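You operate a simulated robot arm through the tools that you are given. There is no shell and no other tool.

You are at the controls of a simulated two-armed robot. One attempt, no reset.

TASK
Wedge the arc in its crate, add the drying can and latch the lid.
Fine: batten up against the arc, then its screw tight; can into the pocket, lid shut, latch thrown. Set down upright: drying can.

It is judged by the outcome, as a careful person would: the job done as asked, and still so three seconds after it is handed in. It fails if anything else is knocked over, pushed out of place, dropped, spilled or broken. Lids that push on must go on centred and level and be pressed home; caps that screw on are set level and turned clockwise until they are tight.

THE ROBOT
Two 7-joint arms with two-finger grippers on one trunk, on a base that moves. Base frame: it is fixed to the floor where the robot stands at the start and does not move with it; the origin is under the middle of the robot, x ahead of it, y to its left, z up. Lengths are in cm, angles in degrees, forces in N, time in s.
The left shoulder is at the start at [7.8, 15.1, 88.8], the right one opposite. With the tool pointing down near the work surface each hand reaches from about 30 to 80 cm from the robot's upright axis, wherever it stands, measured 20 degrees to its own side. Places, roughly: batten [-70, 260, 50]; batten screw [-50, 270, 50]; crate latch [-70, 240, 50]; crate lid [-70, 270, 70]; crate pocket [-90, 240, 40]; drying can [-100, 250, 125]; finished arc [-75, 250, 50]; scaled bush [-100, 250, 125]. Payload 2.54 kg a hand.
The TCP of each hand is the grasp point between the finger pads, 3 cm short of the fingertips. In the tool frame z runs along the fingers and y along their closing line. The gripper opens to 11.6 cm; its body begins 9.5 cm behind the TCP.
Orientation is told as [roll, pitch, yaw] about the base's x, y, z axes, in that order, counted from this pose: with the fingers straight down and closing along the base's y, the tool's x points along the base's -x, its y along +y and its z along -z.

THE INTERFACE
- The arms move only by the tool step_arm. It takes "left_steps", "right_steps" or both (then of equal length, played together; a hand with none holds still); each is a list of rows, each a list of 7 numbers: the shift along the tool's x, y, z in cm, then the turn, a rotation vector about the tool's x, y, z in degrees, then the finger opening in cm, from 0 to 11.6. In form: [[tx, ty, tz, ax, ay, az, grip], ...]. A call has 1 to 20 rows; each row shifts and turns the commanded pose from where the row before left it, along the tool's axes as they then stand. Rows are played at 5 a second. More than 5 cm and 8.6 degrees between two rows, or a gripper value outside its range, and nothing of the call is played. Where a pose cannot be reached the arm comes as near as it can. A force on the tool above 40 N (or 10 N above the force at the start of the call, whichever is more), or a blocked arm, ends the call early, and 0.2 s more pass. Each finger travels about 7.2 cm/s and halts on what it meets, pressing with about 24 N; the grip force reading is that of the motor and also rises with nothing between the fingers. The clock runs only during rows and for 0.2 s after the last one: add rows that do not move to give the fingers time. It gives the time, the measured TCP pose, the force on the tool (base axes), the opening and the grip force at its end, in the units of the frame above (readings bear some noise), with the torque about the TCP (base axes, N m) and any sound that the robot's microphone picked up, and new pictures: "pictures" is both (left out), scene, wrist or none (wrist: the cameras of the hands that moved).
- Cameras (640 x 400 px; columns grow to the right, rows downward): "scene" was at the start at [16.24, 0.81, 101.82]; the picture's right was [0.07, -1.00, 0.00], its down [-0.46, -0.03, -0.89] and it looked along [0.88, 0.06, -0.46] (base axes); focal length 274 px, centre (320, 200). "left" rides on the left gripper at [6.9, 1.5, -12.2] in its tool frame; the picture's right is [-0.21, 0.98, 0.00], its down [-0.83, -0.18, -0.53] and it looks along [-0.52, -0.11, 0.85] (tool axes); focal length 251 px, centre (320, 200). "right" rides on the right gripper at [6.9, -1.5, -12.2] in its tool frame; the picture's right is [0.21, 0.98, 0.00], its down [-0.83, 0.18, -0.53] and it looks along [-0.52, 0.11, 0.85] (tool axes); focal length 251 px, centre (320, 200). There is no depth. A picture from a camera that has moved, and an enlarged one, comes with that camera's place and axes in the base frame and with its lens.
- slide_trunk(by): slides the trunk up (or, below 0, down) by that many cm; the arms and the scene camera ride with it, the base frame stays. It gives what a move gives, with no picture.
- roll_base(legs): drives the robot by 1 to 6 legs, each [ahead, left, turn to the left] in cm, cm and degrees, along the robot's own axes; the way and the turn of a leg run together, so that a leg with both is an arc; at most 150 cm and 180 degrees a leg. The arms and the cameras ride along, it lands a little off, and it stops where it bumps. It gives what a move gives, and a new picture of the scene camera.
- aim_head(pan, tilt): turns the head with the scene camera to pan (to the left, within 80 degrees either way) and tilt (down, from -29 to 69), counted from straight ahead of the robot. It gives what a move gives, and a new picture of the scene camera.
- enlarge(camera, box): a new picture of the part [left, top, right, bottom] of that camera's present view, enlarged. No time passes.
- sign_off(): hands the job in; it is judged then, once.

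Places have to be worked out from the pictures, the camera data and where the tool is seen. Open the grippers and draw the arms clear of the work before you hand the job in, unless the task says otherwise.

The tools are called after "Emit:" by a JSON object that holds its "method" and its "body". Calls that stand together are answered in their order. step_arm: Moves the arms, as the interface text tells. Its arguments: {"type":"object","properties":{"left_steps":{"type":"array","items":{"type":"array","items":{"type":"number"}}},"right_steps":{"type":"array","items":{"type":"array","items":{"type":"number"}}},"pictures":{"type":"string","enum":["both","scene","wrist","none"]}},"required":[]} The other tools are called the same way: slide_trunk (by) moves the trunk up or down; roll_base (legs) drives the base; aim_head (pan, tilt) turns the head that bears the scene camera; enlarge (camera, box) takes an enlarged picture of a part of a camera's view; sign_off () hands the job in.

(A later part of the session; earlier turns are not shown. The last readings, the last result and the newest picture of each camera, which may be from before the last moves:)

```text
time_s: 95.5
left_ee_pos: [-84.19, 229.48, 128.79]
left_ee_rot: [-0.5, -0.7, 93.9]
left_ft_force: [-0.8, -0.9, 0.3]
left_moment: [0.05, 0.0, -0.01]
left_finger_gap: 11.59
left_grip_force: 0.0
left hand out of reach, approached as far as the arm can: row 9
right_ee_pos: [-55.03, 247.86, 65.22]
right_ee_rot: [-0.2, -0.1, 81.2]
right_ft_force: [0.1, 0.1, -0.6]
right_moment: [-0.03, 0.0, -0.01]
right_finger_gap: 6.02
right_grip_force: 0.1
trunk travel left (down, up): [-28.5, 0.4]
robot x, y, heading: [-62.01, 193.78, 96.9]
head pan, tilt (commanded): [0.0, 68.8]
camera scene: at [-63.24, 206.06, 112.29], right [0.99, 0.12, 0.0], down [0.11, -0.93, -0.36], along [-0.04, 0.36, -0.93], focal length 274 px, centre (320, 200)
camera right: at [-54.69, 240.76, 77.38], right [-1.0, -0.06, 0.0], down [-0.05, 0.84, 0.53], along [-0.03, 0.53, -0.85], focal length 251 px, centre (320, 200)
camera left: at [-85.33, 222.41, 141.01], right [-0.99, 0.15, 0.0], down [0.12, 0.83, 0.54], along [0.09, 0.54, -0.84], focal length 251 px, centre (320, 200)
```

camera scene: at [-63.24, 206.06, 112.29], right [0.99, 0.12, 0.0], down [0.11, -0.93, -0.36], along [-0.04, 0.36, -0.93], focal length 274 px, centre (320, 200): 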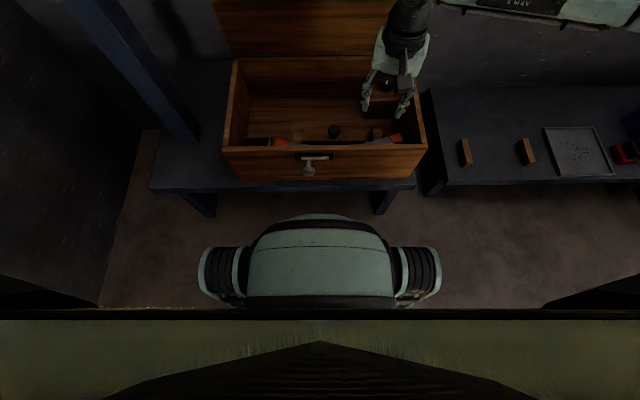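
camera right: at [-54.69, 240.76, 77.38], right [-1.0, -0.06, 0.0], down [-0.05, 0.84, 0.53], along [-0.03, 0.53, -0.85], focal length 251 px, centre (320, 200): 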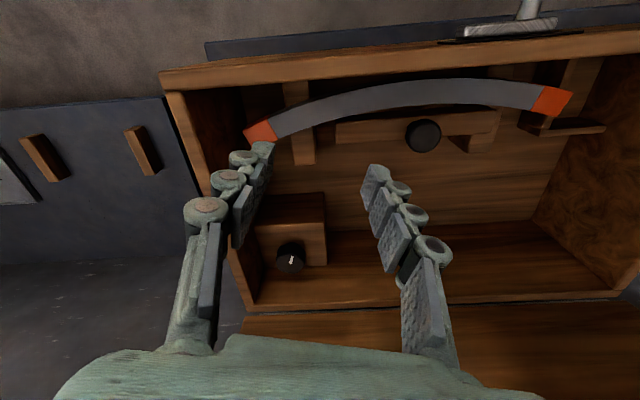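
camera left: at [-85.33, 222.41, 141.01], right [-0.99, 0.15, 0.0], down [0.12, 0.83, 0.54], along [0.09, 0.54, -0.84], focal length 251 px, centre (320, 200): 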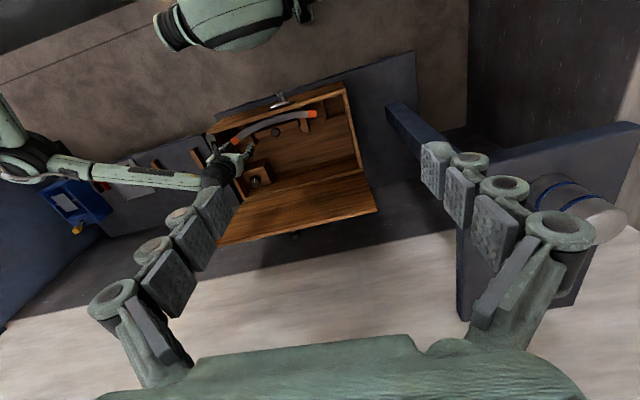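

The left hand can reach z≈129 upright here. I move it left, staying in front of the shelf, to look at the can between the fingers; the right hand rises a bit clear of the crate.

Emit:
{"method": "step_arm", "body": {"left_steps": [[0, 4, 0.3, 0, 0, 0, 11.6], [0, 4, 0.3, 0, 0, 0, 11.6], [0, 4, 0.3, 0, 0, 0, 11.6], [0, 4, 0, 0, 0, 0, 11.6], [0, 3, 0, 0, 0, 0, 11.6], [0, 0, 0, 0, 0, 0, 11.6]], "right_steps": [[3, 0, -3, 0, 0, 0, 6], [3, 0, -3, 0, 0, 0, 6], [3, 0, -3, 0, 0, 0, 6], [3, 0, 0, 0, 0, 0, 6], [0, 0, 0, 0, 0, 0, 6], [0, 0, 0, 0, 0, 0, 6]], "pictures": "wrist"}}

Emit:
{"method": "aim_head", "body": {"pan": 30, "tilt": 0}}

```text
time_s: 96.9
left_ee_pos: [-101.65, 232.37, 124.03]
left_ee_rot: [-0.2, -0.5, 93.9]
left_ft_force: [-1.0, -0.7, 0.0]
left_moment: [-0.01, -0.02, 0.0]
left_finger_gap: 11.59
left_grip_force: 0.0
left hand out of reach, approached as far as the arm can: row 1, 2, 3, 4, 5
right_ee_pos: [-56.9, 235.75, 74.08]
right_ee_rot: [-0.1, 0.0, 81.1]
right_ft_force: [-0.2, -0.5, 0.2]
right_moment: [-0.02, -0.01, 0.03]
right_finger_gap: 5.96
right_grip_force: 0.0
trunk travel left (down, up): [-28.5, 0.4]
robot x, y, heading: [-62.04, 193.45, 96.9]
head pan, tilt (commanded): [0.0, 68.8]
camera right: at [-56.63, 228.65, 86.16], right [-1.0, -0.06, 0.0], down [-0.05, 0.84, 0.53], along [-0.03, 0.53, -0.85], focal length 251 px, centre (320, 200)
camera left: at [-102.68, 225.22, 136.25], right [-0.99, 0.15, 0.0], down [0.12, 0.83, 0.54], along [0.08, 0.54, -0.84], focal length 251 px, centre (320, 200)
```

right: 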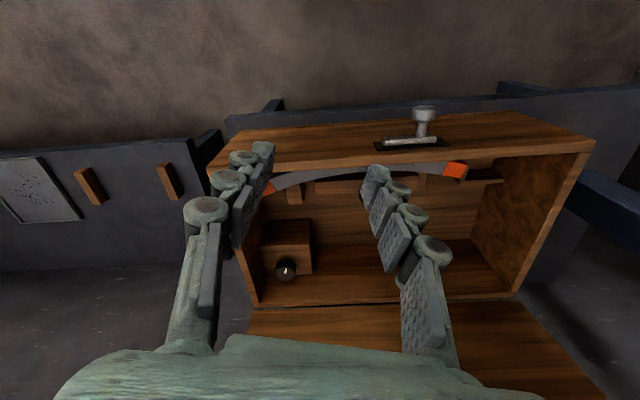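
left: 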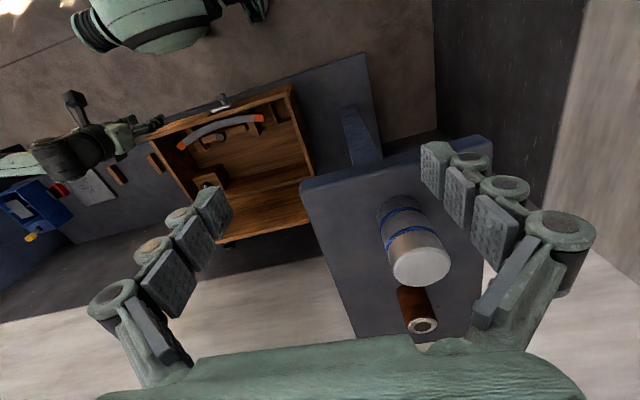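

```text
time_s: 98.3
left_ee_pos: [-101.55, 232.36, 124.07]
left_ee_rot: [-0.3, -0.5, 93.9]
left_ft_force: [0.1, 1.2, -0.3]
left_moment: [0.0, -0.01, 0.0]
left_finger_gap: 11.61
left_grip_force: 0.2
right_ee_pos: [-56.93, 235.75, 73.95]
right_ee_rot: [-0.3, -0.1, 81.2]
right_ft_force: [0.3, 0.3, 0.1]
right_moment: [0.0, 0.0, -0.01]
right_finger_gap: 5.99
right_grip_force: 0.1
trunk travel left (down, up): [-28.5, 0.4]
robot x, y, heading: [-62.13, 193.52, 96.8]
head pan, tilt (commanded): [30.0, 0.0]
camera scene: at [-67.95, 207.71, 122.26], right [0.8, 0.6, 0.0], down [0.0, 0.0, -1.0], along [-0.6, 0.8, 0.0], focal length 274 px, centre (320, 200)
```

scene: 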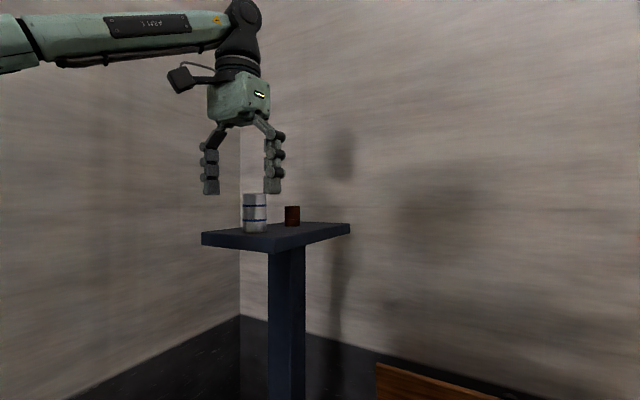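

The shelf, can (front) and bush (~6 cm behind it) are clear, but the left arm is at its reach limit here. I bring the hand back in front of my shoulder, then slide the base left so the can lies straight ahead of the left arm.

Emit:
{"method": "step_arm", "body": {"left_steps": [[0.5, -4, 0, 0, 0, 0, 11.6], [0.5, -4, 0, 0, 0, 0, 11.6], [0.5, -4, 0, 0, 0, 0, 11.6], [0.5, -4, 0, 0, 0, 0, 11.6], [0, 0, 0, 0, 0, 0, 11.6]], "right_steps": [[3, -2, 0, 0, 0, 2, 6], [3, -2, 0, 0, 0, 0, 6], [2, -2, 0, 0, 0, 0, 6], [0, -2, 0, 0, 0, 0, 6], [0, 0, 0, 0, 0, 0, 6]], "pictures": "none"}}

Emit:
{"method": "aim_head", "body": {"pan": 75, "tilt": 15}}

```text
time_s: 99.5
left_ee_pos: [-85.43, 231.28, 124.12]
left_ee_rot: [-0.4, -0.6, 93.9]
left_ft_force: [0.0, 0.2, 0.0]
left_moment: [0.0, -0.02, 0.02]
left_finger_gap: 11.62
left_grip_force: 0.1
right_ee_pos: [-50.2, 226.6, 74.17]
right_ee_rot: [-0.3, -0.1, 79.2]
right_ft_force: [-0.2, 0.6, -0.4]
right_moment: [0.02, -0.03, 0.0]
right_finger_gap: 6.0
right_grip_force: 0.2
trunk travel left (down, up): [-28.5, 0.4]
robot x, y, heading: [-62.49, 193.87, 96.8]
head pan, tilt (commanded): [30.0, 0.0]
```

```text
time_s: 100.6
left_ee_pos: [-85.36, 231.34, 124.11]
left_ee_rot: [-0.3, -0.5, 93.8]
left_ft_force: [-0.3, 0.0, -0.2]
left_moment: [-0.01, -0.02, 0.0]
left_finger_gap: 11.6
left_grip_force: 0.0
right_ee_pos: [-50.22, 226.58, 74.22]
right_ee_rot: [-0.2, -0.1, 79.0]
right_ft_force: [-0.1, 0.7, -0.2]
right_moment: [-0.01, -0.02, 0.04]
right_finger_gap: 6.03
right_grip_force: 0.0
trunk travel left (down, up): [-28.5, 0.4]
robot x, y, heading: [-61.94, 193.84, 96.8]
head pan, tilt (commanded): [75.0, 15.0]
camera scene: at [-71.79, 201.84, 119.86], right [0.14, 0.99, 0.0], down [0.26, -0.04, -0.97], along [-0.96, 0.14, -0.26], focal length 274 px, centre (320, 200)
```

scene: 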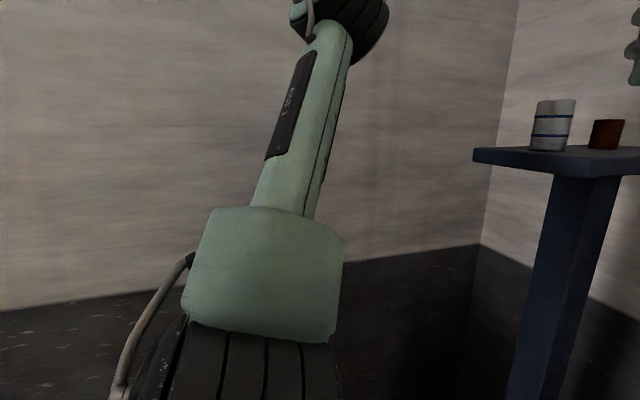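

From here the can stands at ≈(-108.5, 242), z 116.5–123.6, bush behind it. I slide the base 24 cm left so the can is straight ahead of the left shoulder.

Emit:
{"method": "roll_base", "body": {"legs": [[0, 24, 0]]}}

Emit:
{"method": "enlarge", "body": {"camera": "left", "box": [0, 0, 640, 400]}}

Emit:
{"method": "aim_head", "body": {"pan": 15, "tilt": 5}}

```text
time_s: 103.5
left_ee_pos: [-108.57, 228.68, 124.1]
left_ee_rot: [-0.3, -0.6, 93.5]
left_ft_force: [0.1, -0.5, 0.7]
left_moment: [0.02, 0.01, -0.02]
left_finger_gap: 11.59
left_grip_force: 0.1
right_ee_pos: [-73.57, 223.73, 74.11]
right_ee_rot: [-0.3, 0.0, 78.9]
right_ft_force: [0.6, -0.2, 0.3]
right_moment: [0.02, -0.02, -0.01]
right_finger_gap: 6.02
right_grip_force: 0.0
trunk travel left (down, up): [-28.5, 0.4]
robot x, y, heading: [-85.25, 190.93, 96.7]
head pan, tilt (commanded): [75.0, 15.0]
camera scene: at [-95.2, 199.09, 119.85], right [0.15, 0.99, 0.0], down [0.26, -0.04, -0.97], along [-0.96, 0.14, -0.26], focal length 274 px, centre (320, 200)
```

scene: 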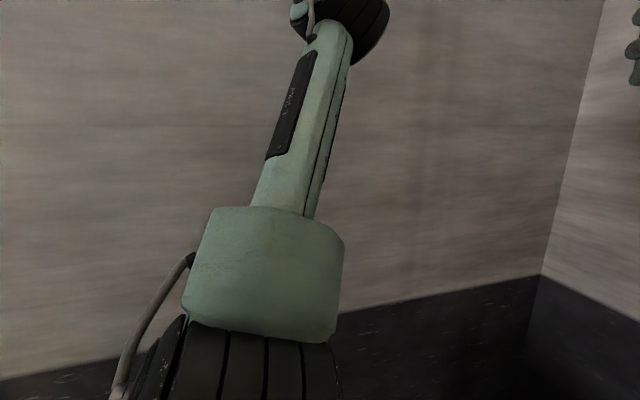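

```text
1.00 times, centred on (320, 200) of left (not enlarged: the box is as wide or as high as the picture)
camera zoom: at [-109.76, 221.57, 136.28], right [-0.99, 0.15, 0.0], down [0.13, 0.83, 0.54], along [0.09, 0.53, -0.84], focal length 251 px, centre (320, 200)
```

zoom: 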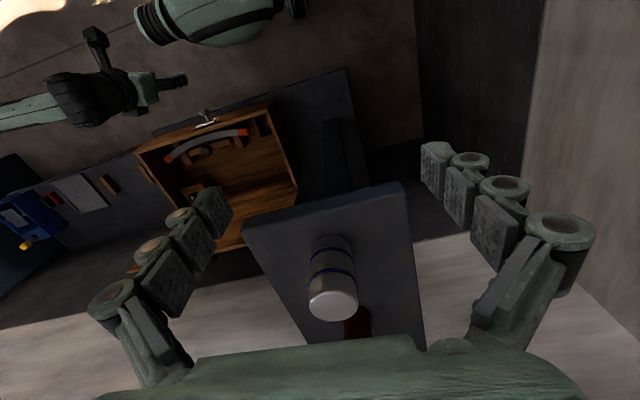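

```text
time_s: 104.8
left_ee_pos: [-108.69, 228.69, 124.1]
left_ee_rot: [-0.4, -0.6, 93.4]
left_ft_force: [0.2, -0.2, -0.7]
left_moment: [-0.03, -0.02, 0.01]
left_finger_gap: 11.62
left_grip_force: 0.2
right_ee_pos: [-73.55, 223.82, 74.15]
right_ee_rot: [-0.3, -0.1, 78.9]
right_ft_force: [-0.9, 0.2, 1.0]
right_moment: [0.0, 0.0, -0.01]
right_finger_gap: 6.02
right_grip_force: 0.1
trunk travel left (down, up): [-28.5, 0.4]
robot x, y, heading: [-85.37, 190.96, 96.7]
head pan, tilt (commanded): [15.0, 5.0]
camera scene: at [-89.33, 206.27, 121.47], right [0.93, 0.37, 0.0], down [0.03, -0.08, -1.0], along [-0.37, 0.93, -0.09], focal length 274 px, centre (320, 200)
```

scene: 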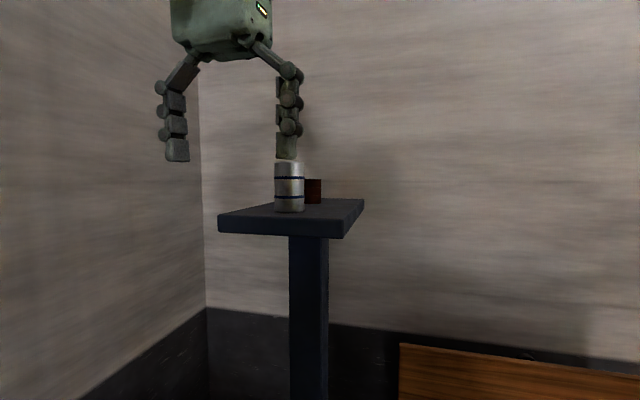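

The can is centred in the left wrist view; triangulation gives its axis ≈(-107.9, 240.7) with top z≈123.3. I advance the open left hand toward it at z≈124 (tips ~2 cm below the can top), first 7.5 cm, then check.

Emit:
{"method": "step_arm", "body": {"left_steps": [[-2, -0.4, 0, 0, 0, 0, 11.6], [-2, -0.4, 0, 0, 0, 0, 11.6], [-2, -0.4, 0, 0, 0, 0, 11.6], [-1.5, -0.3, 0, 0, 0, 0, 11.6], [0, 0, 0, 0, 0, 0, 11.6]], "pictures": "both"}}

```text
time_s: 106.0
left_ee_pos: [-107.45, 236.3, 124.02]
left_ee_rot: [-0.2, -0.5, 93.6]
left_ft_force: [-1.0, 0.4, 0.0]
left_moment: [0.03, 0.03, 0.01]
left_finger_gap: 11.58
left_grip_force: 0.0
right_ee_pos: [-73.62, 223.77, 74.21]
right_ee_rot: [-0.3, 0.0, 78.8]
right_ft_force: [0.3, 0.5, 0.3]
right_moment: [-0.04, 0.02, 0.0]
right_finger_gap: 5.97
right_grip_force: 0.1
trunk travel left (down, up): [-28.5, 0.4]
robot x, y, heading: [-86.16, 190.58, 96.7]
head pan, tilt (commanded): [15.0, 5.0]
camera scene: at [-89.33, 206.26, 121.48], right [0.93, 0.37, 0.0], down [0.03, -0.08, -1.0], along [-0.37, 0.93, -0.09], focal length 274 px, centre (320, 200)
camera left: at [-108.57, 229.16, 136.25], right [-0.99, 0.15, 0.0], down [0.13, 0.83, 0.54], along [0.09, 0.53, -0.84], focal length 251 px, centre (320, 200)
```

scene: 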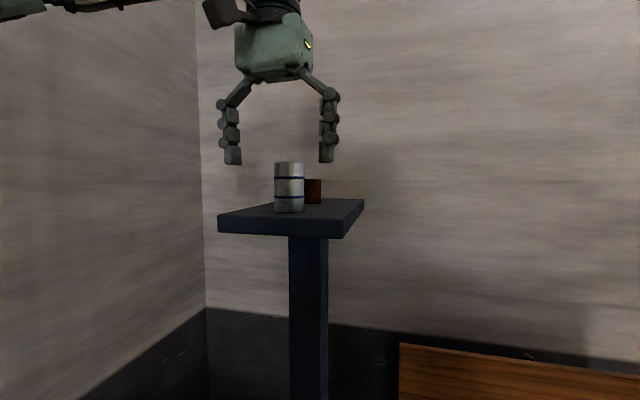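
left: 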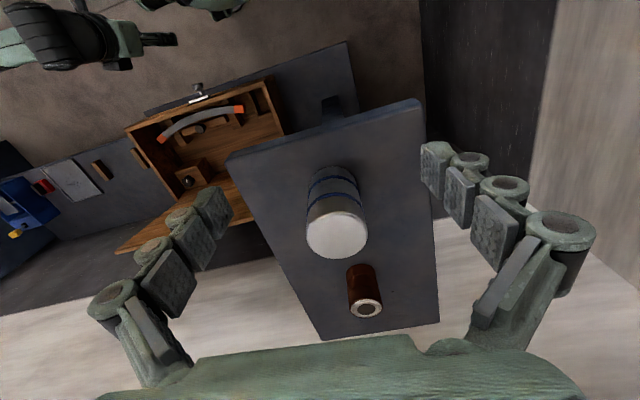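

The can is nicely between the open fingers. Two wrist views give its axis ≈(-107.95, 240.7) and top z≈122.3–123.4; I move the last 4.2 cm and lower 0.8 cm.

Emit:
{"method": "step_arm", "body": {"left_steps": [[-1.5, 0.1, 0.2, 0, 0, 0, 11.6], [-1.5, 0.1, 0.3, 0, 0, 0, 11.6], [-1.2, 0.04, 0.3, 0, 0, 0, 11.6], [0, 0, 0, 0, 0, 0, 11.6]], "pictures": "both"}}

Emit:
{"method": "enlarge", "body": {"camera": "scene", "box": [180, 60, 400, 240]}}

```text
time_s: 107.0
left_ee_pos: [-108.08, 240.38, 123.36]
left_ee_rot: [-0.1, -0.5, 93.5]
left_ft_force: [0.3, 0.0, 0.0]
left_moment: [-0.02, 0.01, -0.04]
left_finger_gap: 11.59
left_grip_force: 0.0
right_ee_pos: [-73.57, 223.73, 74.0]
right_ee_rot: [-0.4, -0.1, 78.9]
right_ft_force: [-0.4, -0.2, 0.0]
right_moment: [-0.03, -0.03, -0.01]
right_finger_gap: 5.98
right_grip_force: 0.1
trunk travel left (down, up): [-28.5, 0.4]
robot x, y, heading: [-85.39, 190.45, 96.6]
head pan, tilt (commanded): [15.0, 5.0]
camera scene: at [-89.33, 206.26, 121.48], right [0.93, 0.37, 0.0], down [0.03, -0.08, -1.0], along [-0.37, 0.93, -0.09], focal length 274 px, centre (320, 200)
camera left: at [-109.14, 233.31, 135.6], right [-0.99, 0.16, 0.0], down [0.13, 0.83, 0.54], along [0.09, 0.53, -0.84], focal length 251 px, centre (320, 200)
```

scene: 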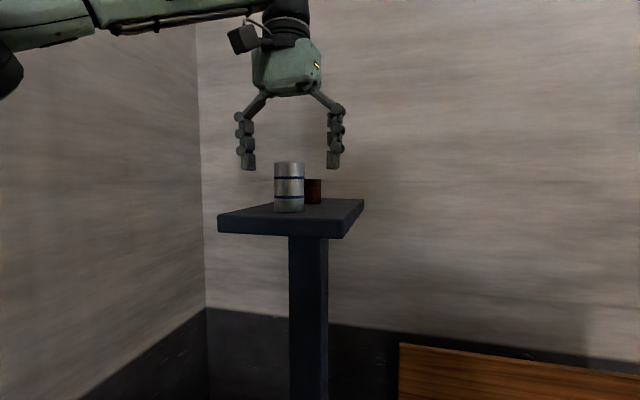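
left: 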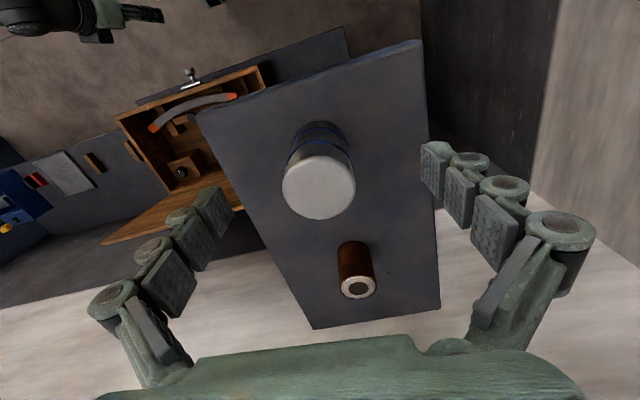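

```text
2.22 times, centred on (290, 150) of scene
camera zoom: at [-89.33, 206.26, 121.48], right [0.93, 0.37, 0.0], down [0.03, -0.08, -1.0], along [-0.37, 0.93, -0.09], focal length 609 px, centre (387, 311)
```

zoom: 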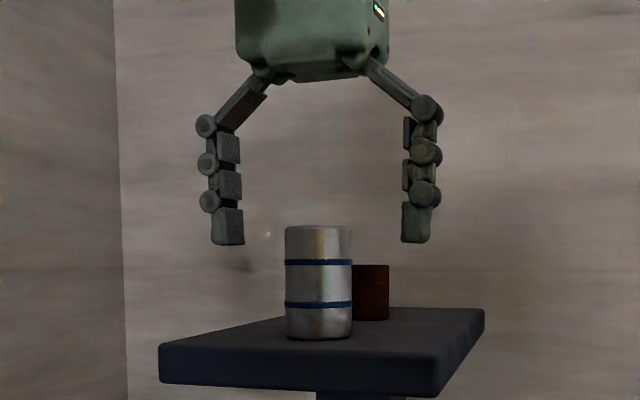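

The fingers straddle the can with the can top level with the grip point. Because the pocket is narrow I want only a top grip, so I rise 1.3 cm, centre by 0.2 cm, and close gently.

Emit:
{"method": "step_arm", "body": {"left_steps": [[-0.1, -0.2, -0.7, 0, 0, 0, 11], [0, 0, -0.6, 0, 0, 0, 9], [0, 0, 0, 0, 0, 0, 7], [0, 0, 0, 0, 0, 0, 5.5], [0, 0, 0, 0, 0, 0, 5.5]], "pictures": "both"}}

Emit:
{"method": "enlarge", "body": {"camera": "scene", "box": [180, 60, 400, 240]}}

```text
time_s: 108.2
left_ee_pos: [-107.89, 240.57, 124.6]
left_ee_rot: [-0.2, -0.5, 93.6]
left_ft_force: [-0.1, -0.3, -0.2]
left_moment: [-0.02, -0.01, -0.01]
left_finger_gap: 5.49
left_grip_force: 0.0
right_ee_pos: [-73.63, 223.83, 74.12]
right_ee_rot: [-0.3, -0.1, 78.9]
right_ft_force: [0.2, 0.0, 0.2]
right_moment: [-0.01, -0.02, -0.05]
right_finger_gap: 6.0
right_grip_force: 0.1
trunk travel left (down, up): [-28.5, 0.4]
robot x, y, heading: [-85.63, 190.85, 96.7]
head pan, tilt (commanded): [15.0, 5.0]
camera scene: at [-89.33, 206.27, 121.48], right [0.93, 0.37, 0.0], down [0.03, -0.08, -1.0], along [-0.37, 0.93, -0.09], focal length 274 px, centre (320, 200)
camera left: at [-109.0, 233.42, 136.85], right [-0.99, 0.15, 0.0], down [0.13, 0.83, 0.54], along [0.09, 0.53, -0.84], focal length 251 px, centre (320, 200)
```

scene: 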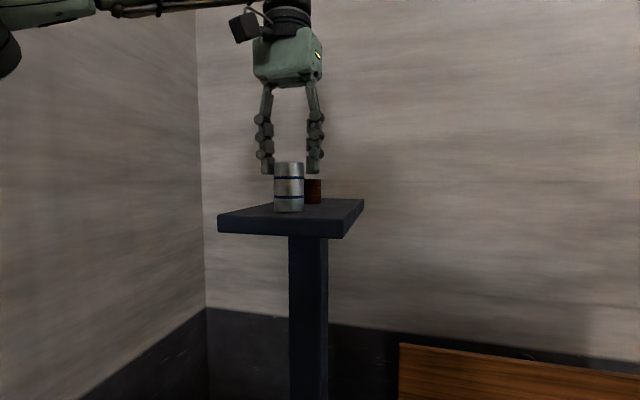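
left: 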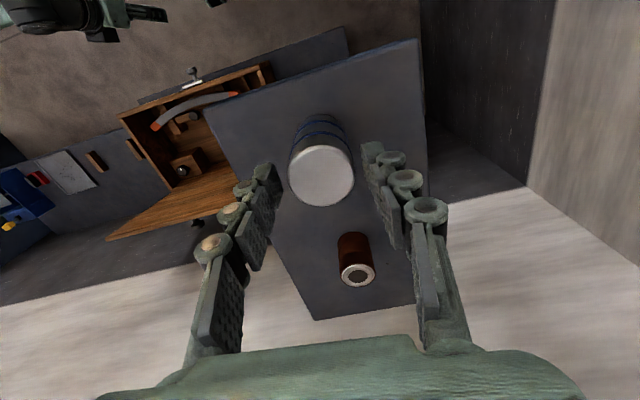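

```text
2.22 times, centred on (290, 150) of scene
camera zoom: at [-89.33, 206.27, 121.48], right [0.93, 0.37, 0.0], down [0.03, -0.08, -1.0], along [-0.37, 0.93, -0.09], focal length 609 px, centre (387, 311)
```

zoom: 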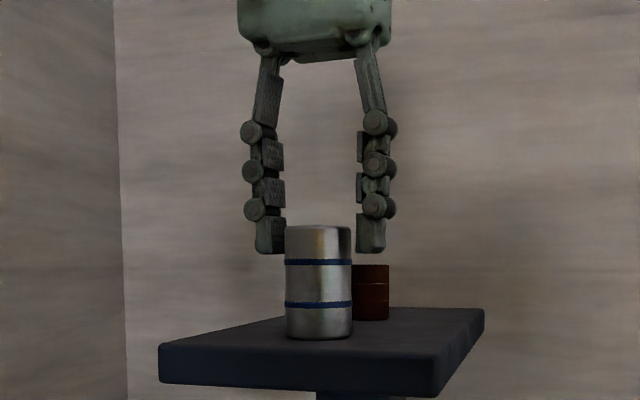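

The tips overlap the can top by about 1.5 cm; the wrist view shows the can ~0.4 cm nearer to me than the grip axis. I shift that bit and close on it.

Emit:
{"method": "step_arm", "body": {"left_steps": [[0.4, 0, 0, 0, 0, 0, 5.5], [0, 0, 0, 0, 0, 0, 4.8], [0, 0, 0, 0, 0, 0, 4], [0, 0, 0, 0, 0, 0, 3], [0, 0, 0, 0, 0, 0, 3]], "pictures": "both"}}

Emit:
{"method": "enlarge", "body": {"camera": "scene", "box": [180, 60, 400, 240]}}

```text
time_s: 109.4
left_ee_pos: [-107.78, 240.1, 124.66]
left_ee_rot: [-0.4, -0.5, 93.6]
left_ft_force: [0.4, 0.9, 1.8]
left_moment: [0.02, -0.01, -0.02]
left_finger_gap: 4.06
left_grip_force: 24.0
right_ee_pos: [-73.62, 223.72, 74.28]
right_ee_rot: [-0.3, -0.1, 79.0]
right_ft_force: [-0.3, 0.4, 0.1]
right_moment: [-0.01, -0.01, 0.0]
right_finger_gap: 5.99
right_grip_force: 0.1
trunk travel left (down, up): [-28.5, 0.4]
robot x, y, heading: [-85.8, 191.13, 96.6]
head pan, tilt (commanded): [15.0, 5.0]
camera scene: at [-89.32, 206.27, 121.48], right [0.93, 0.37, 0.0], down [0.03, -0.08, -1.0], along [-0.37, 0.93, -0.09], focal length 274 px, centre (320, 200)
camera left: at [-108.94, 233.02, 136.84], right [-0.99, 0.15, 0.0], down [0.13, 0.83, 0.54], along [0.09, 0.53, -0.84], focal length 251 px, centre (320, 200)
```

scene: 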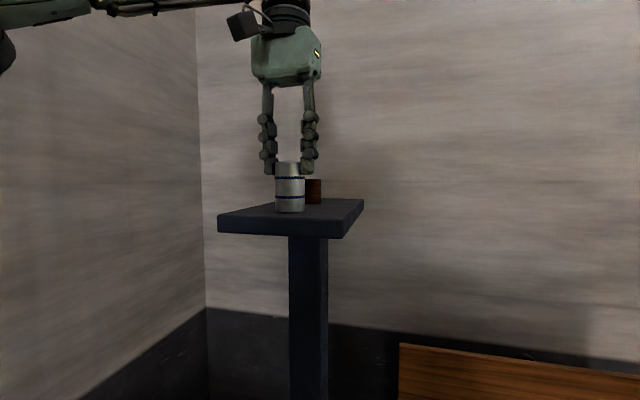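
left: 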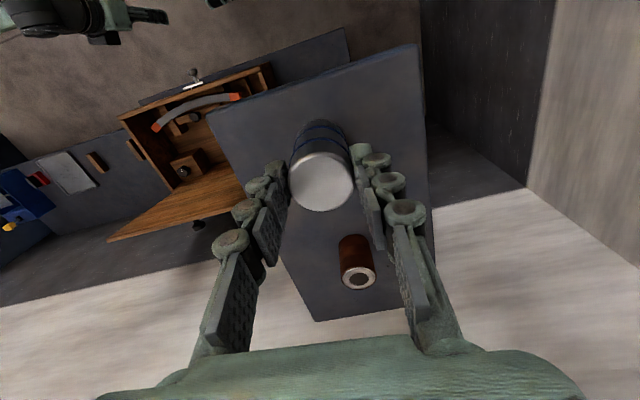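

```text
2.22 times, centred on (290, 150) of scene
camera zoom: at [-89.32, 206.27, 121.48], right [0.93, 0.37, 0.0], down [0.03, -0.08, -1.0], along [-0.37, 0.93, -0.09], focal length 609 px, centre (387, 311)
```

zoom: 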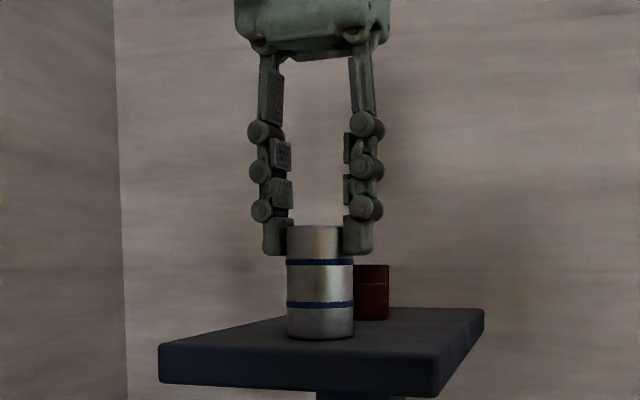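

Gripped at 4.06 cm with 24 N. I lift 1.5 cm and check that the can comes along.

Emit:
{"method": "step_arm", "body": {"left_steps": [[0, 0, -0.4, 0, 0, 0, 3], [0, 0, -0.5, 0, 0, 0, 3], [0, 0, -0.6, 0, 0, 0, 3], [0, 0, 0, 0, 0, 0, 3]], "pictures": "both"}}

Emit:
{"method": "enlarge", "body": {"camera": "scene", "box": [180, 60, 400, 240]}}

```text
time_s: 110.4
left_ee_pos: [-107.87, 240.0, 126.25]
left_ee_rot: [-0.4, -0.7, 93.5]
left_ft_force: [-0.6, 0.3, 12.5]
left_moment: [-0.08, 0.29, 0.01]
left_finger_gap: 3.88
left_grip_force: 5.1
right_ee_pos: [-73.41, 223.76, 74.1]
right_ee_rot: [-0.2, -0.1, 78.9]
right_ft_force: [0.3, 0.0, -0.3]
right_moment: [-0.01, -0.02, 0.01]
right_finger_gap: 6.0
right_grip_force: 0.1
trunk travel left (down, up): [-28.5, 0.4]
robot x, y, heading: [-85.51, 190.55, 96.6]
head pan, tilt (commanded): [15.0, 5.0]
camera scene: at [-89.32, 206.27, 121.48], right [0.93, 0.37, 0.0], down [0.03, -0.08, -1.0], along [-0.37, 0.93, -0.09], focal length 274 px, centre (320, 200)
camera left: at [-108.97, 232.91, 138.49], right [-0.99, 0.15, 0.0], down [0.13, 0.83, 0.54], along [0.09, 0.54, -0.84], focal length 251 px, centre (320, 200)
```

scene: 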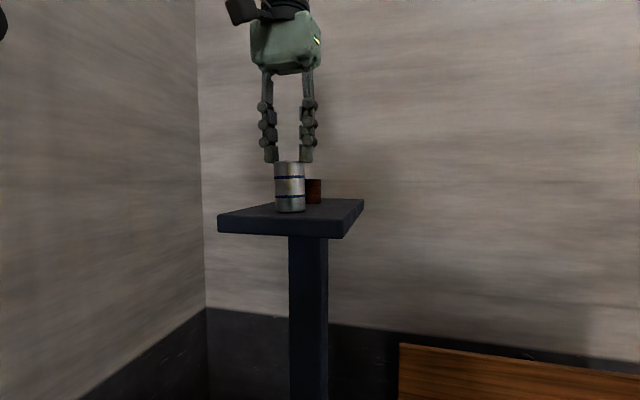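
left: 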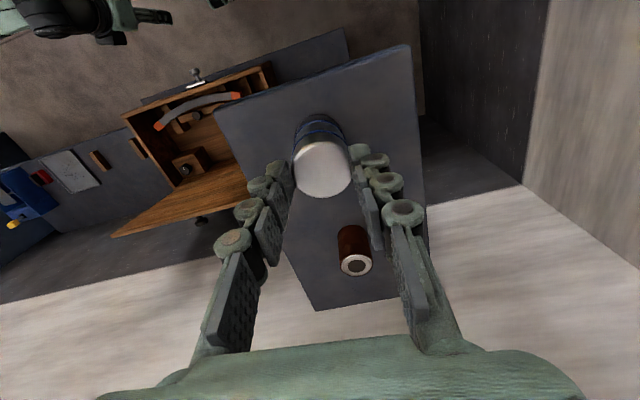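

```text
2.22 times, centred on (290, 150) of scene
camera zoom: at [-89.32, 206.27, 121.48], right [0.93, 0.37, 0.0], down [0.03, -0.08, -1.0], along [-0.37, 0.93, -0.09], focal length 609 px, centre (387, 311)
```

zoom: 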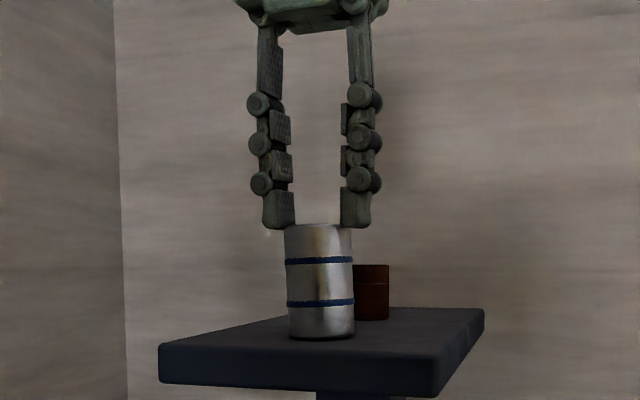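

The fingertips slipped up to the can's top edge, and the can is slightly tilted beneath them. I open gently at once so it settles back upright.

Emit:
{"method": "step_arm", "body": {"left_steps": [[0, 0, 0, 0, 0, 0, 4.1], [0, 0, 0, 0, 0, 0, 4.5], [0, 0, 0, 0, 0, 0, 5.2], [0, 0, 0, 0, 0, 0, 6]], "pictures": "both"}}

Emit:
{"method": "enlarge", "body": {"camera": "scene", "box": [180, 60, 400, 240]}}

```text
time_s: 111.4
left_ee_pos: [-107.86, 240.07, 126.34]
left_ee_rot: [-0.2, -0.4, 93.6]
left_ft_force: [0.3, -0.5, 0.4]
left_moment: [-0.02, 0.01, -0.01]
left_finger_gap: 6.04
left_grip_force: 0.1
right_ee_pos: [-73.52, 223.7, 74.06]
right_ee_rot: [-0.3, -0.2, 79.0]
right_ft_force: [-0.4, -0.4, 0.3]
right_moment: [0.0, -0.02, 0.0]
right_finger_gap: 5.97
right_grip_force: 0.2
trunk travel left (down, up): [-28.5, 0.4]
robot x, y, heading: [-85.54, 190.89, 96.5]
head pan, tilt (commanded): [15.0, 5.0]
camera scene: at [-89.32, 206.27, 121.47], right [0.93, 0.37, 0.0], down [0.03, -0.08, -1.0], along [-0.37, 0.93, -0.09], focal length 274 px, centre (320, 200)
camera left: at [-108.97, 232.95, 138.4], right [-0.99, 0.15, 0.0], down [0.13, 0.83, 0.54], along [0.09, 0.53, -0.84], focal length 251 px, centre (320, 200)
```

scene: 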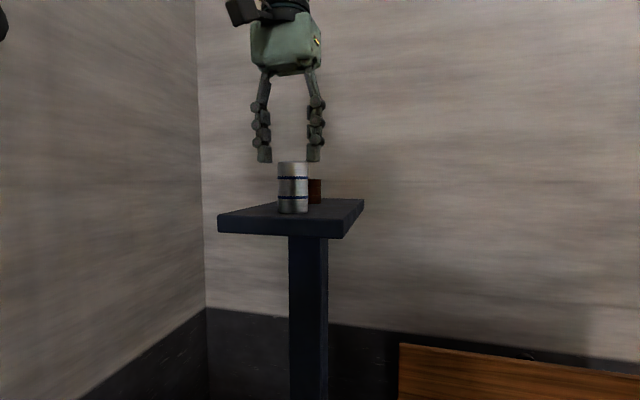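
left: 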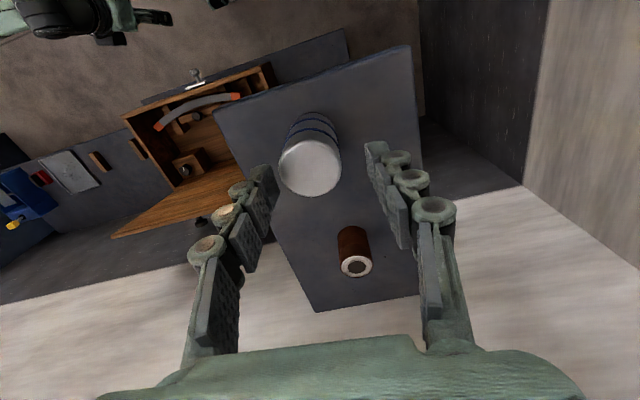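

```text
2.22 times, centred on (290, 150) of scene
camera zoom: at [-89.32, 206.27, 121.47], right [0.93, 0.37, 0.0], down [0.03, -0.08, -1.0], along [-0.37, 0.93, -0.09], focal length 609 px, centre (387, 311)
```

zoom: 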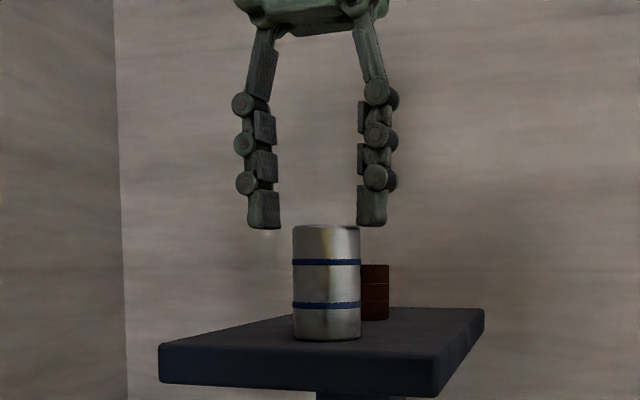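

The can stands upright again at ≈(-107.2, 240.1) and the bush is untouched. I re-centre over it and go lower for a fuller grip (about 3.5 cm of pad on the can).

Emit:
{"method": "step_arm", "body": {"left_steps": [[0, -0.7, 0, 0, 0, 0, 8.5], [0, 0, 1.2, 0, 0, 0, 8.5], [0, 0, 1.2, 0, 0, 0, 8.5], [0, 0, 1.4, 0, 0, 0, 8.5], [0, 0, 0, 0, 0, 0, 7], [0, 0, 0, 0, 0, 0, 5.6], [0, 0, 0, 0, 0, 0, 5.6]], "pictures": "both"}}

Emit:
{"method": "enlarge", "body": {"camera": "scene", "box": [180, 60, 400, 240]}}

```text
time_s: 113.0
left_ee_pos: [-107.07, 240.19, 122.44]
left_ee_rot: [-0.3, -0.5, 93.5]
left_ft_force: [-0.3, -0.6, 0.6]
left_moment: [-0.02, 0.0, 0.0]
left_finger_gap: 5.62
left_grip_force: 0.0
right_ee_pos: [-73.53, 223.76, 74.05]
right_ee_rot: [-0.3, -0.1, 78.9]
right_ft_force: [0.2, -0.3, -0.6]
right_moment: [0.01, 0.02, 0.0]
right_finger_gap: 5.99
right_grip_force: 0.1
trunk travel left (down, up): [-28.5, 0.4]
robot x, y, heading: [-86.09, 190.68, 96.5]
head pan, tilt (commanded): [15.0, 5.0]
camera scene: at [-89.32, 206.27, 121.48], right [0.93, 0.37, 0.0], down [0.03, -0.08, -1.0], along [-0.37, 0.93, -0.09], focal length 274 px, centre (320, 200)
camera left: at [-108.33, 233.11, 134.63], right [-0.99, 0.15, 0.0], down [0.13, 0.83, 0.54], along [0.09, 0.53, -0.84], focal length 251 px, centre (320, 200)
```

scene: 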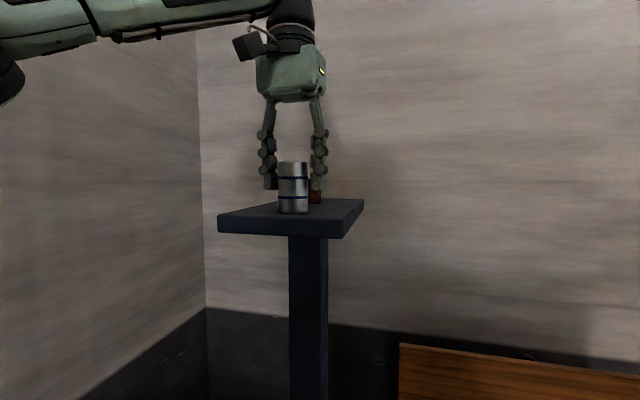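
left: 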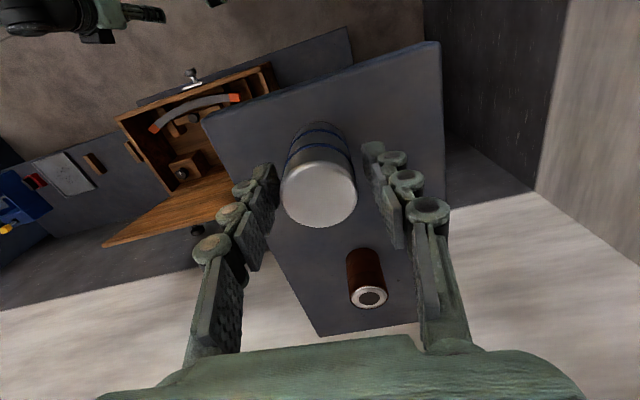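

```text
2.22 times, centred on (290, 150) of scene
camera zoom: at [-89.32, 206.27, 121.48], right [0.93, 0.37, 0.0], down [0.03, -0.08, -1.0], along [-0.37, 0.93, -0.09], focal length 609 px, centre (387, 311)
```

zoom: 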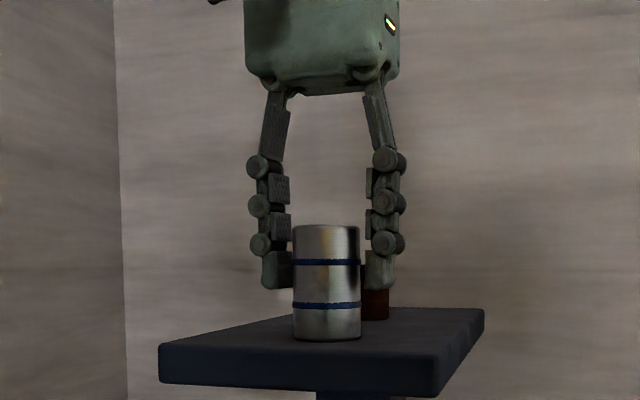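

Overlap is now ~3.9 cm, a bit more than needed; the can sits ~0.4 cm nearer me than the grip axis. I shift that, rise 0.9 cm, and close.

Emit:
{"method": "step_arm", "body": {"left_steps": [[0.4, 0, -0.4, 0, 0, 0, 5.6], [0, 0, -0.5, 0, 0, 0, 5.6], [0, 0, 0, 0, 0, 0, 4.6], [0, 0, 0, 0, 0, 0, 2], [0, 0, 0, 0, 0, 0, 0.5], [0, 0, 0, 0, 0, 0, 0.5], [0, 0, 0, 0, 0, 0, 0.5]], "pictures": "wrist"}}

Emit:
{"method": "step_arm", "body": {"left_steps": [[0, 0, -0.15, 0, 0, 0, 0.5], [0, 0, -0.15, 0, 0, 0, 0.5], [0, 0, -0.2, 0, 0, 0, 0.5], [0, 0, 0, 0, 0, 0, 0.5]], "pictures": "both"}}

Emit:
{"method": "enlarge", "body": {"camera": "scene", "box": [180, 60, 400, 240]}}

```text
time_s: 114.6
left_ee_pos: [-107.02, 239.9, 123.27]
left_ee_rot: [-0.4, -0.5, 93.5]
left_ft_force: [0.2, -0.4, 1.0]
left_moment: [-0.02, -0.05, 0.0]
left_finger_gap: 4.0
left_grip_force: 24.0
right_ee_pos: [-73.56, 223.78, 74.22]
right_ee_rot: [-0.2, -0.2, 78.9]
right_ft_force: [0.2, -0.4, 0.4]
right_moment: [-0.01, -0.01, -0.01]
right_finger_gap: 6.0
right_grip_force: 0.1
trunk travel left (down, up): [-28.5, 0.4]
robot x, y, heading: [-85.4, 190.67, 96.7]
head pan, tilt (commanded): [15.0, 5.0]
camera left: at [-108.22, 232.75, 135.5], right [-0.99, 0.15, 0.0], down [0.13, 0.83, 0.54], along [0.09, 0.53, -0.84], focal length 251 px, centre (320, 200)
```

left: 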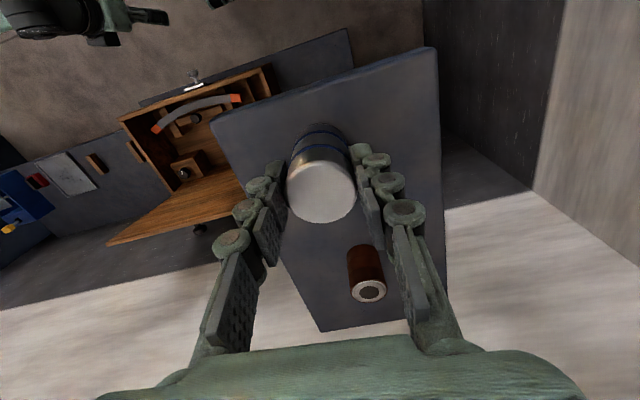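

```text
time_s: 115.6
left_ee_pos: [-107.14, 239.76, 123.73]
left_ee_rot: [-0.3, -0.4, 93.5]
left_ft_force: [-0.2, 0.1, -0.8]
left_moment: [0.03, -0.02, -0.01]
left_finger_gap: 4.02
left_grip_force: 24.0
right_ee_pos: [-73.48, 223.72, 74.23]
right_ee_rot: [-0.3, -0.1, 78.9]
right_ft_force: [-0.1, -0.6, -0.4]
right_moment: [0.04, 0.02, -0.04]
right_finger_gap: 5.97
right_grip_force: 0.2
trunk travel left (down, up): [-28.5, 0.4]
robot x, y, heading: [-85.38, 191.21, 97.0]
head pan, tilt (commanded): [15.0, 5.0]
camera scene: at [-89.33, 206.28, 121.47], right [0.93, 0.37, 0.0], down [0.03, -0.08, -1.0], along [-0.37, 0.93, -0.09], focal length 274 px, centre (320, 200)
camera left: at [-108.3, 232.72, 135.96], right [-0.99, 0.15, 0.0], down [0.13, 0.83, 0.54], along [0.09, 0.53, -0.84], focal length 251 px, centre (320, 200)
```

scene: 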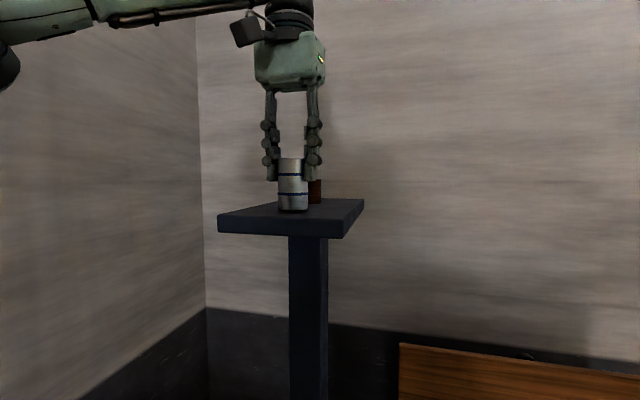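
left: 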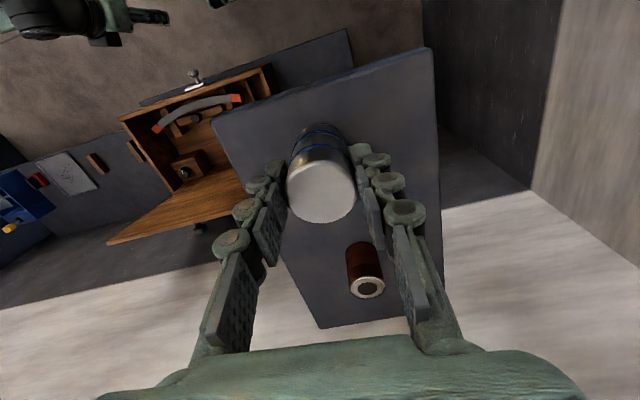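

```text
2.22 times, centred on (290, 150) of scene
camera zoom: at [-89.33, 206.28, 121.47], right [0.93, 0.37, 0.0], down [0.03, -0.08, -1.0], along [-0.37, 0.93, -0.09], focal length 609 px, centre (387, 311)
```

zoom: 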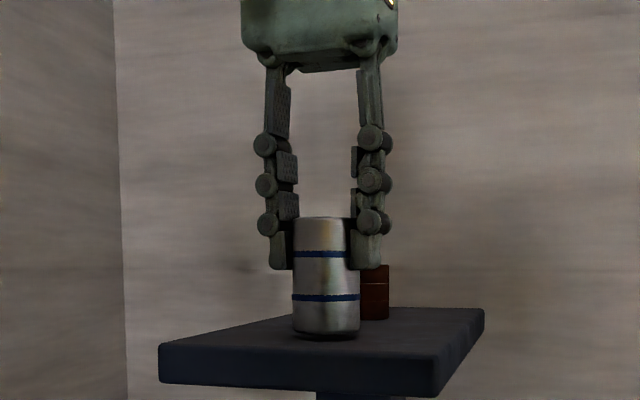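

The can now lifts with the hand (top rose, gap steady at 4.0 cm, 24 N). I lift 1.5 cm more and draw it back toward me off the shelf.

Emit:
{"method": "step_arm", "body": {"left_steps": [[0, 0, -0.4, 0, 0, 0, 0.5], [0, 0, -0.5, 0, 0, 0, 0.5], [0, 0, -0.5, 0, 0, 0, 0.5], [0.6, 0, 0, 0, 0, 0, 0.5], [1.2, 0, 0, 0, 0, 0, 0.5], [1.5, 0, 0, 0, 0, 0, 0.5], [1.5, 0, 0, 0, 0, 0, 0.5], [1.5, 0, 0, 0, 0, 0, 0.5], [1.5, 0, 0, 0, 0, 0, 0.5], [1.5, 0, 0, 0, 0, 0, 0.5], [1.5, 0, 0, 0, 0, 0, 0.5], [0, 0, 0, 0, 0, 0, 0.5]], "pictures": "both"}}

```text
time_s: 118.2
left_ee_pos: [-106.44, 228.9, 125.12]
left_ee_rot: [-0.1, -0.5, 93.4]
left_ft_force: [0.2, -0.2, -1.5]
left_moment: [-0.03, -0.03, -0.02]
left_finger_gap: 4.02
left_grip_force: 23.7
right_ee_pos: [-73.61, 223.77, 74.03]
right_ee_rot: [-0.3, -0.2, 78.9]
right_ft_force: [0.5, -0.1, -0.1]
right_moment: [0.0, -0.01, 0.03]
right_finger_gap: 5.99
right_grip_force: 0.0
trunk travel left (down, up): [-28.5, 0.4]
robot x, y, heading: [-85.46, 190.93, 96.7]
head pan, tilt (commanded): [15.0, 5.0]
camera scene: at [-89.33, 206.29, 121.47], right [0.93, 0.37, 0.0], down [0.03, -0.08, -1.0], along [-0.37, 0.93, -0.09], focal length 274 px, centre (320, 200)
camera left: at [-107.55, 221.77, 137.26], right [-0.99, 0.15, 0.0], down [0.13, 0.83, 0.54], along [0.09, 0.53, -0.84], focal length 251 px, centre (320, 200)
```

scene: 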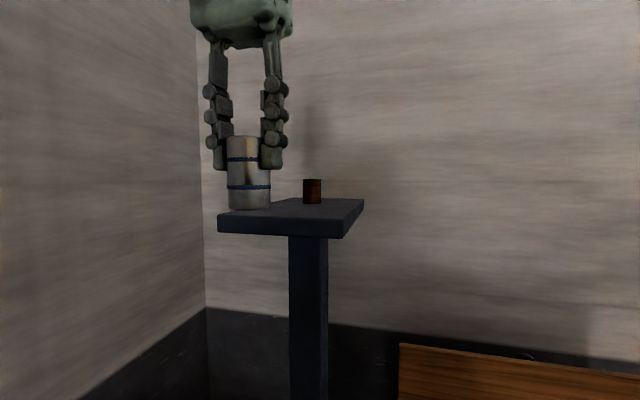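
left: 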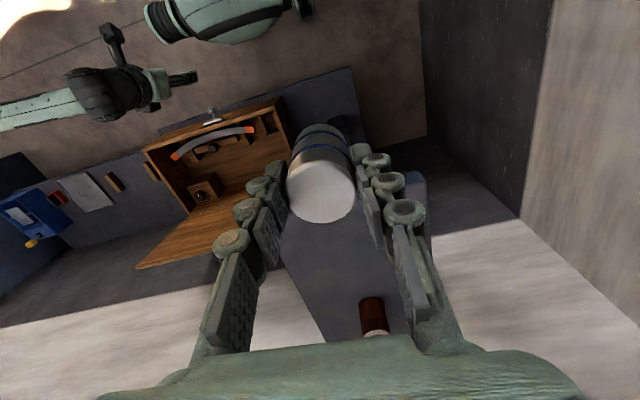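

The can is off the shelf (shelf edge y≈235, can at y≈229) and the bush stands untouched. I slide the base 20 cm right so the pocket lies in the left arm's best area.

Emit:
{"method": "roll_base", "body": {"legs": [[0, -20, 0.5]]}}

Emit:
{"method": "aim_head", "body": {"pan": 10, "tilt": 55}}

```text
time_s: 120.7
left_ee_pos: [-87.11, 231.09, 125.12]
left_ee_rot: [-0.2, -0.5, 94.2]
left_ft_force: [0.3, 0.3, -1.6]
left_moment: [-0.02, 0.01, -0.01]
left_finger_gap: 4.0
left_grip_force: 23.6
right_ee_pos: [-54.2, 226.42, 74.18]
right_ee_rot: [-0.2, -0.1, 79.4]
right_ft_force: [-0.2, -0.3, 0.2]
right_moment: [-0.01, 0.03, 0.01]
right_finger_gap: 6.01
right_grip_force: 0.1
trunk travel left (down, up): [-28.5, 0.4]
robot x, y, heading: [-65.9, 193.29, 97.2]
head pan, tilt (commanded): [15.0, 5.0]
camera scene: at [-69.75, 208.64, 121.48], right [0.93, 0.38, 0.0], down [0.03, -0.08, -1.0], along [-0.38, 0.92, -0.09], focal length 274 px, centre (320, 200)
```

scene: 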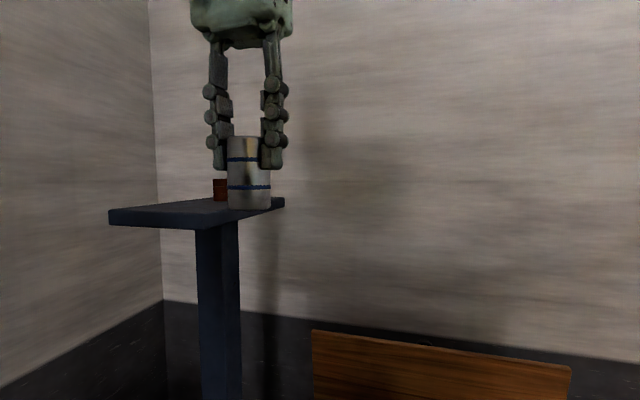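

```text
time_s: 121.9
left_ee_pos: [-87.1, 231.08, 125.18]
left_ee_rot: [-0.3, -0.5, 94.1]
left_ft_force: [-0.2, 0.6, 0.0]
left_moment: [-0.02, -0.04, 0.03]
left_finger_gap: 3.99
left_grip_force: 24.4
right_ee_pos: [-54.24, 226.27, 74.15]
right_ee_rot: [-0.3, -0.1, 79.4]
right_ft_force: [1.0, 0.4, -0.3]
right_moment: [0.03, -0.04, 0.01]
right_finger_gap: 5.99
right_grip_force: 0.0
trunk travel left (down, up): [-28.5, 0.4]
robot x, y, heading: [-65.95, 193.41, 97.3]
head pan, tilt (commanded): [10.0, 55.0]
camera scene: at [-68.43, 207.03, 113.84], right [0.95, 0.3, 0.0], down [0.24, -0.78, -0.57], along [-0.17, 0.55, -0.82], focal length 274 px, centre (320, 200)
```

scene: 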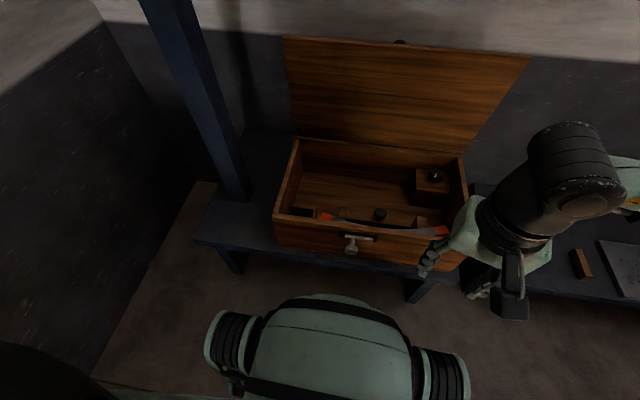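

Base placed; the crate, lid and screw are in view. I lower the can gently to about z=75 in front of the crate.

Emit:
{"method": "step_arm", "body": {"left_steps": [[0, 0, 1, 0, 0, 0, 0.5], [0, 0, 2, 0, 0, 0, 0.5], [0, 0, 3, 0, 0, 0, 0.5], [0, 0, 3, 0, 0, 0, 0.5], [0, 0, 3, 0, 0, 0, 0.5], [0, 0, 3, 0, 0, 0, 0.5], [0, 0, 3, 0, 0, 0, 0.5], [0, 0, 3, 0, 0, 0, 0.5], [0, 0, 3, 0, 0, 0, 0.5], [0, 0, 3, 0, 0, 0, 0.5], [0, 0, 3, 0, 0, 0, 0.5], [0, 0, 3, 0, 0, 0, 0.5], [0, 0, 3, 0, 0, 0, 0.5], [0, 0, 3, 0, 0, 0, 0.5], [0, 0, 3, 0, 0, 0, 0.5], [0, 0, 3, 0, 0, 0, 0.5], [0, 0, 2, 0, 0, 0, 0.5], [0, 0, 0, 0, 0, 0, 0.5]], "pictures": "both"}}

```text
time_s: 125.7
left_ee_pos: [-87.05, 231.44, 78.03]
left_ee_rot: [-0.3, -0.5, 94.2]
left_ft_force: [0.5, 0.0, -0.9]
left_moment: [0.0, 0.0, 0.0]
left_finger_gap: 3.98
left_grip_force: 24.0
right_ee_pos: [-54.11, 226.28, 74.08]
right_ee_rot: [-0.3, -0.1, 79.5]
right_ft_force: [-0.1, 0.5, 0.3]
right_moment: [0.0, 0.0, -0.01]
right_finger_gap: 5.96
right_grip_force: 0.1
trunk travel left (down, up): [-28.5, 0.4]
robot x, y, heading: [-65.83, 193.41, 97.2]
head pan, tilt (commanded): [10.0, 55.0]
camera scene: at [-68.43, 207.03, 113.83], right [0.95, 0.3, 0.0], down [0.24, -0.78, -0.57], along [-0.17, 0.55, -0.82], focal length 274 px, centre (320, 200)
camera left: at [-88.09, 224.33, 90.19], right [-0.99, 0.14, 0.0], down [0.12, 0.83, 0.54], along [0.08, 0.54, -0.84], focal length 251 px, centre (320, 200)
```

scene: 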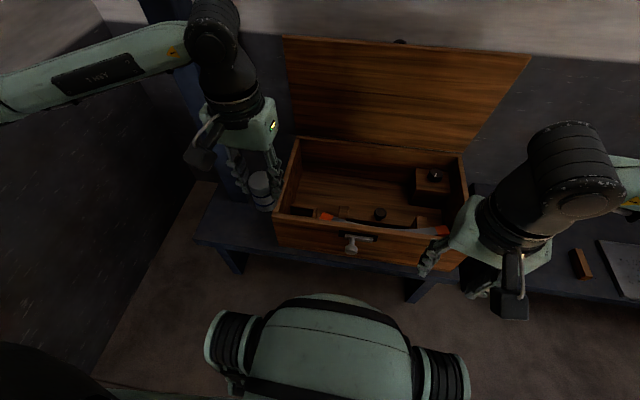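
left: 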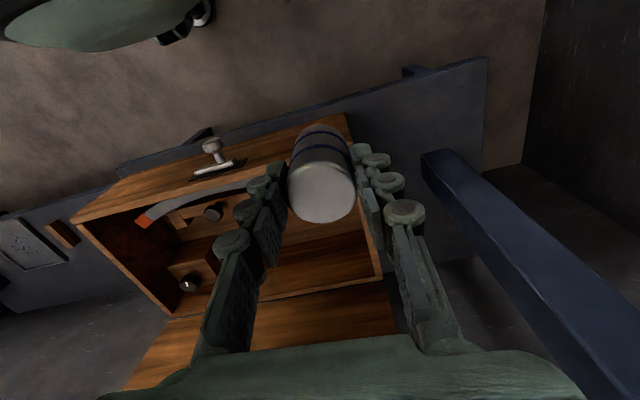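

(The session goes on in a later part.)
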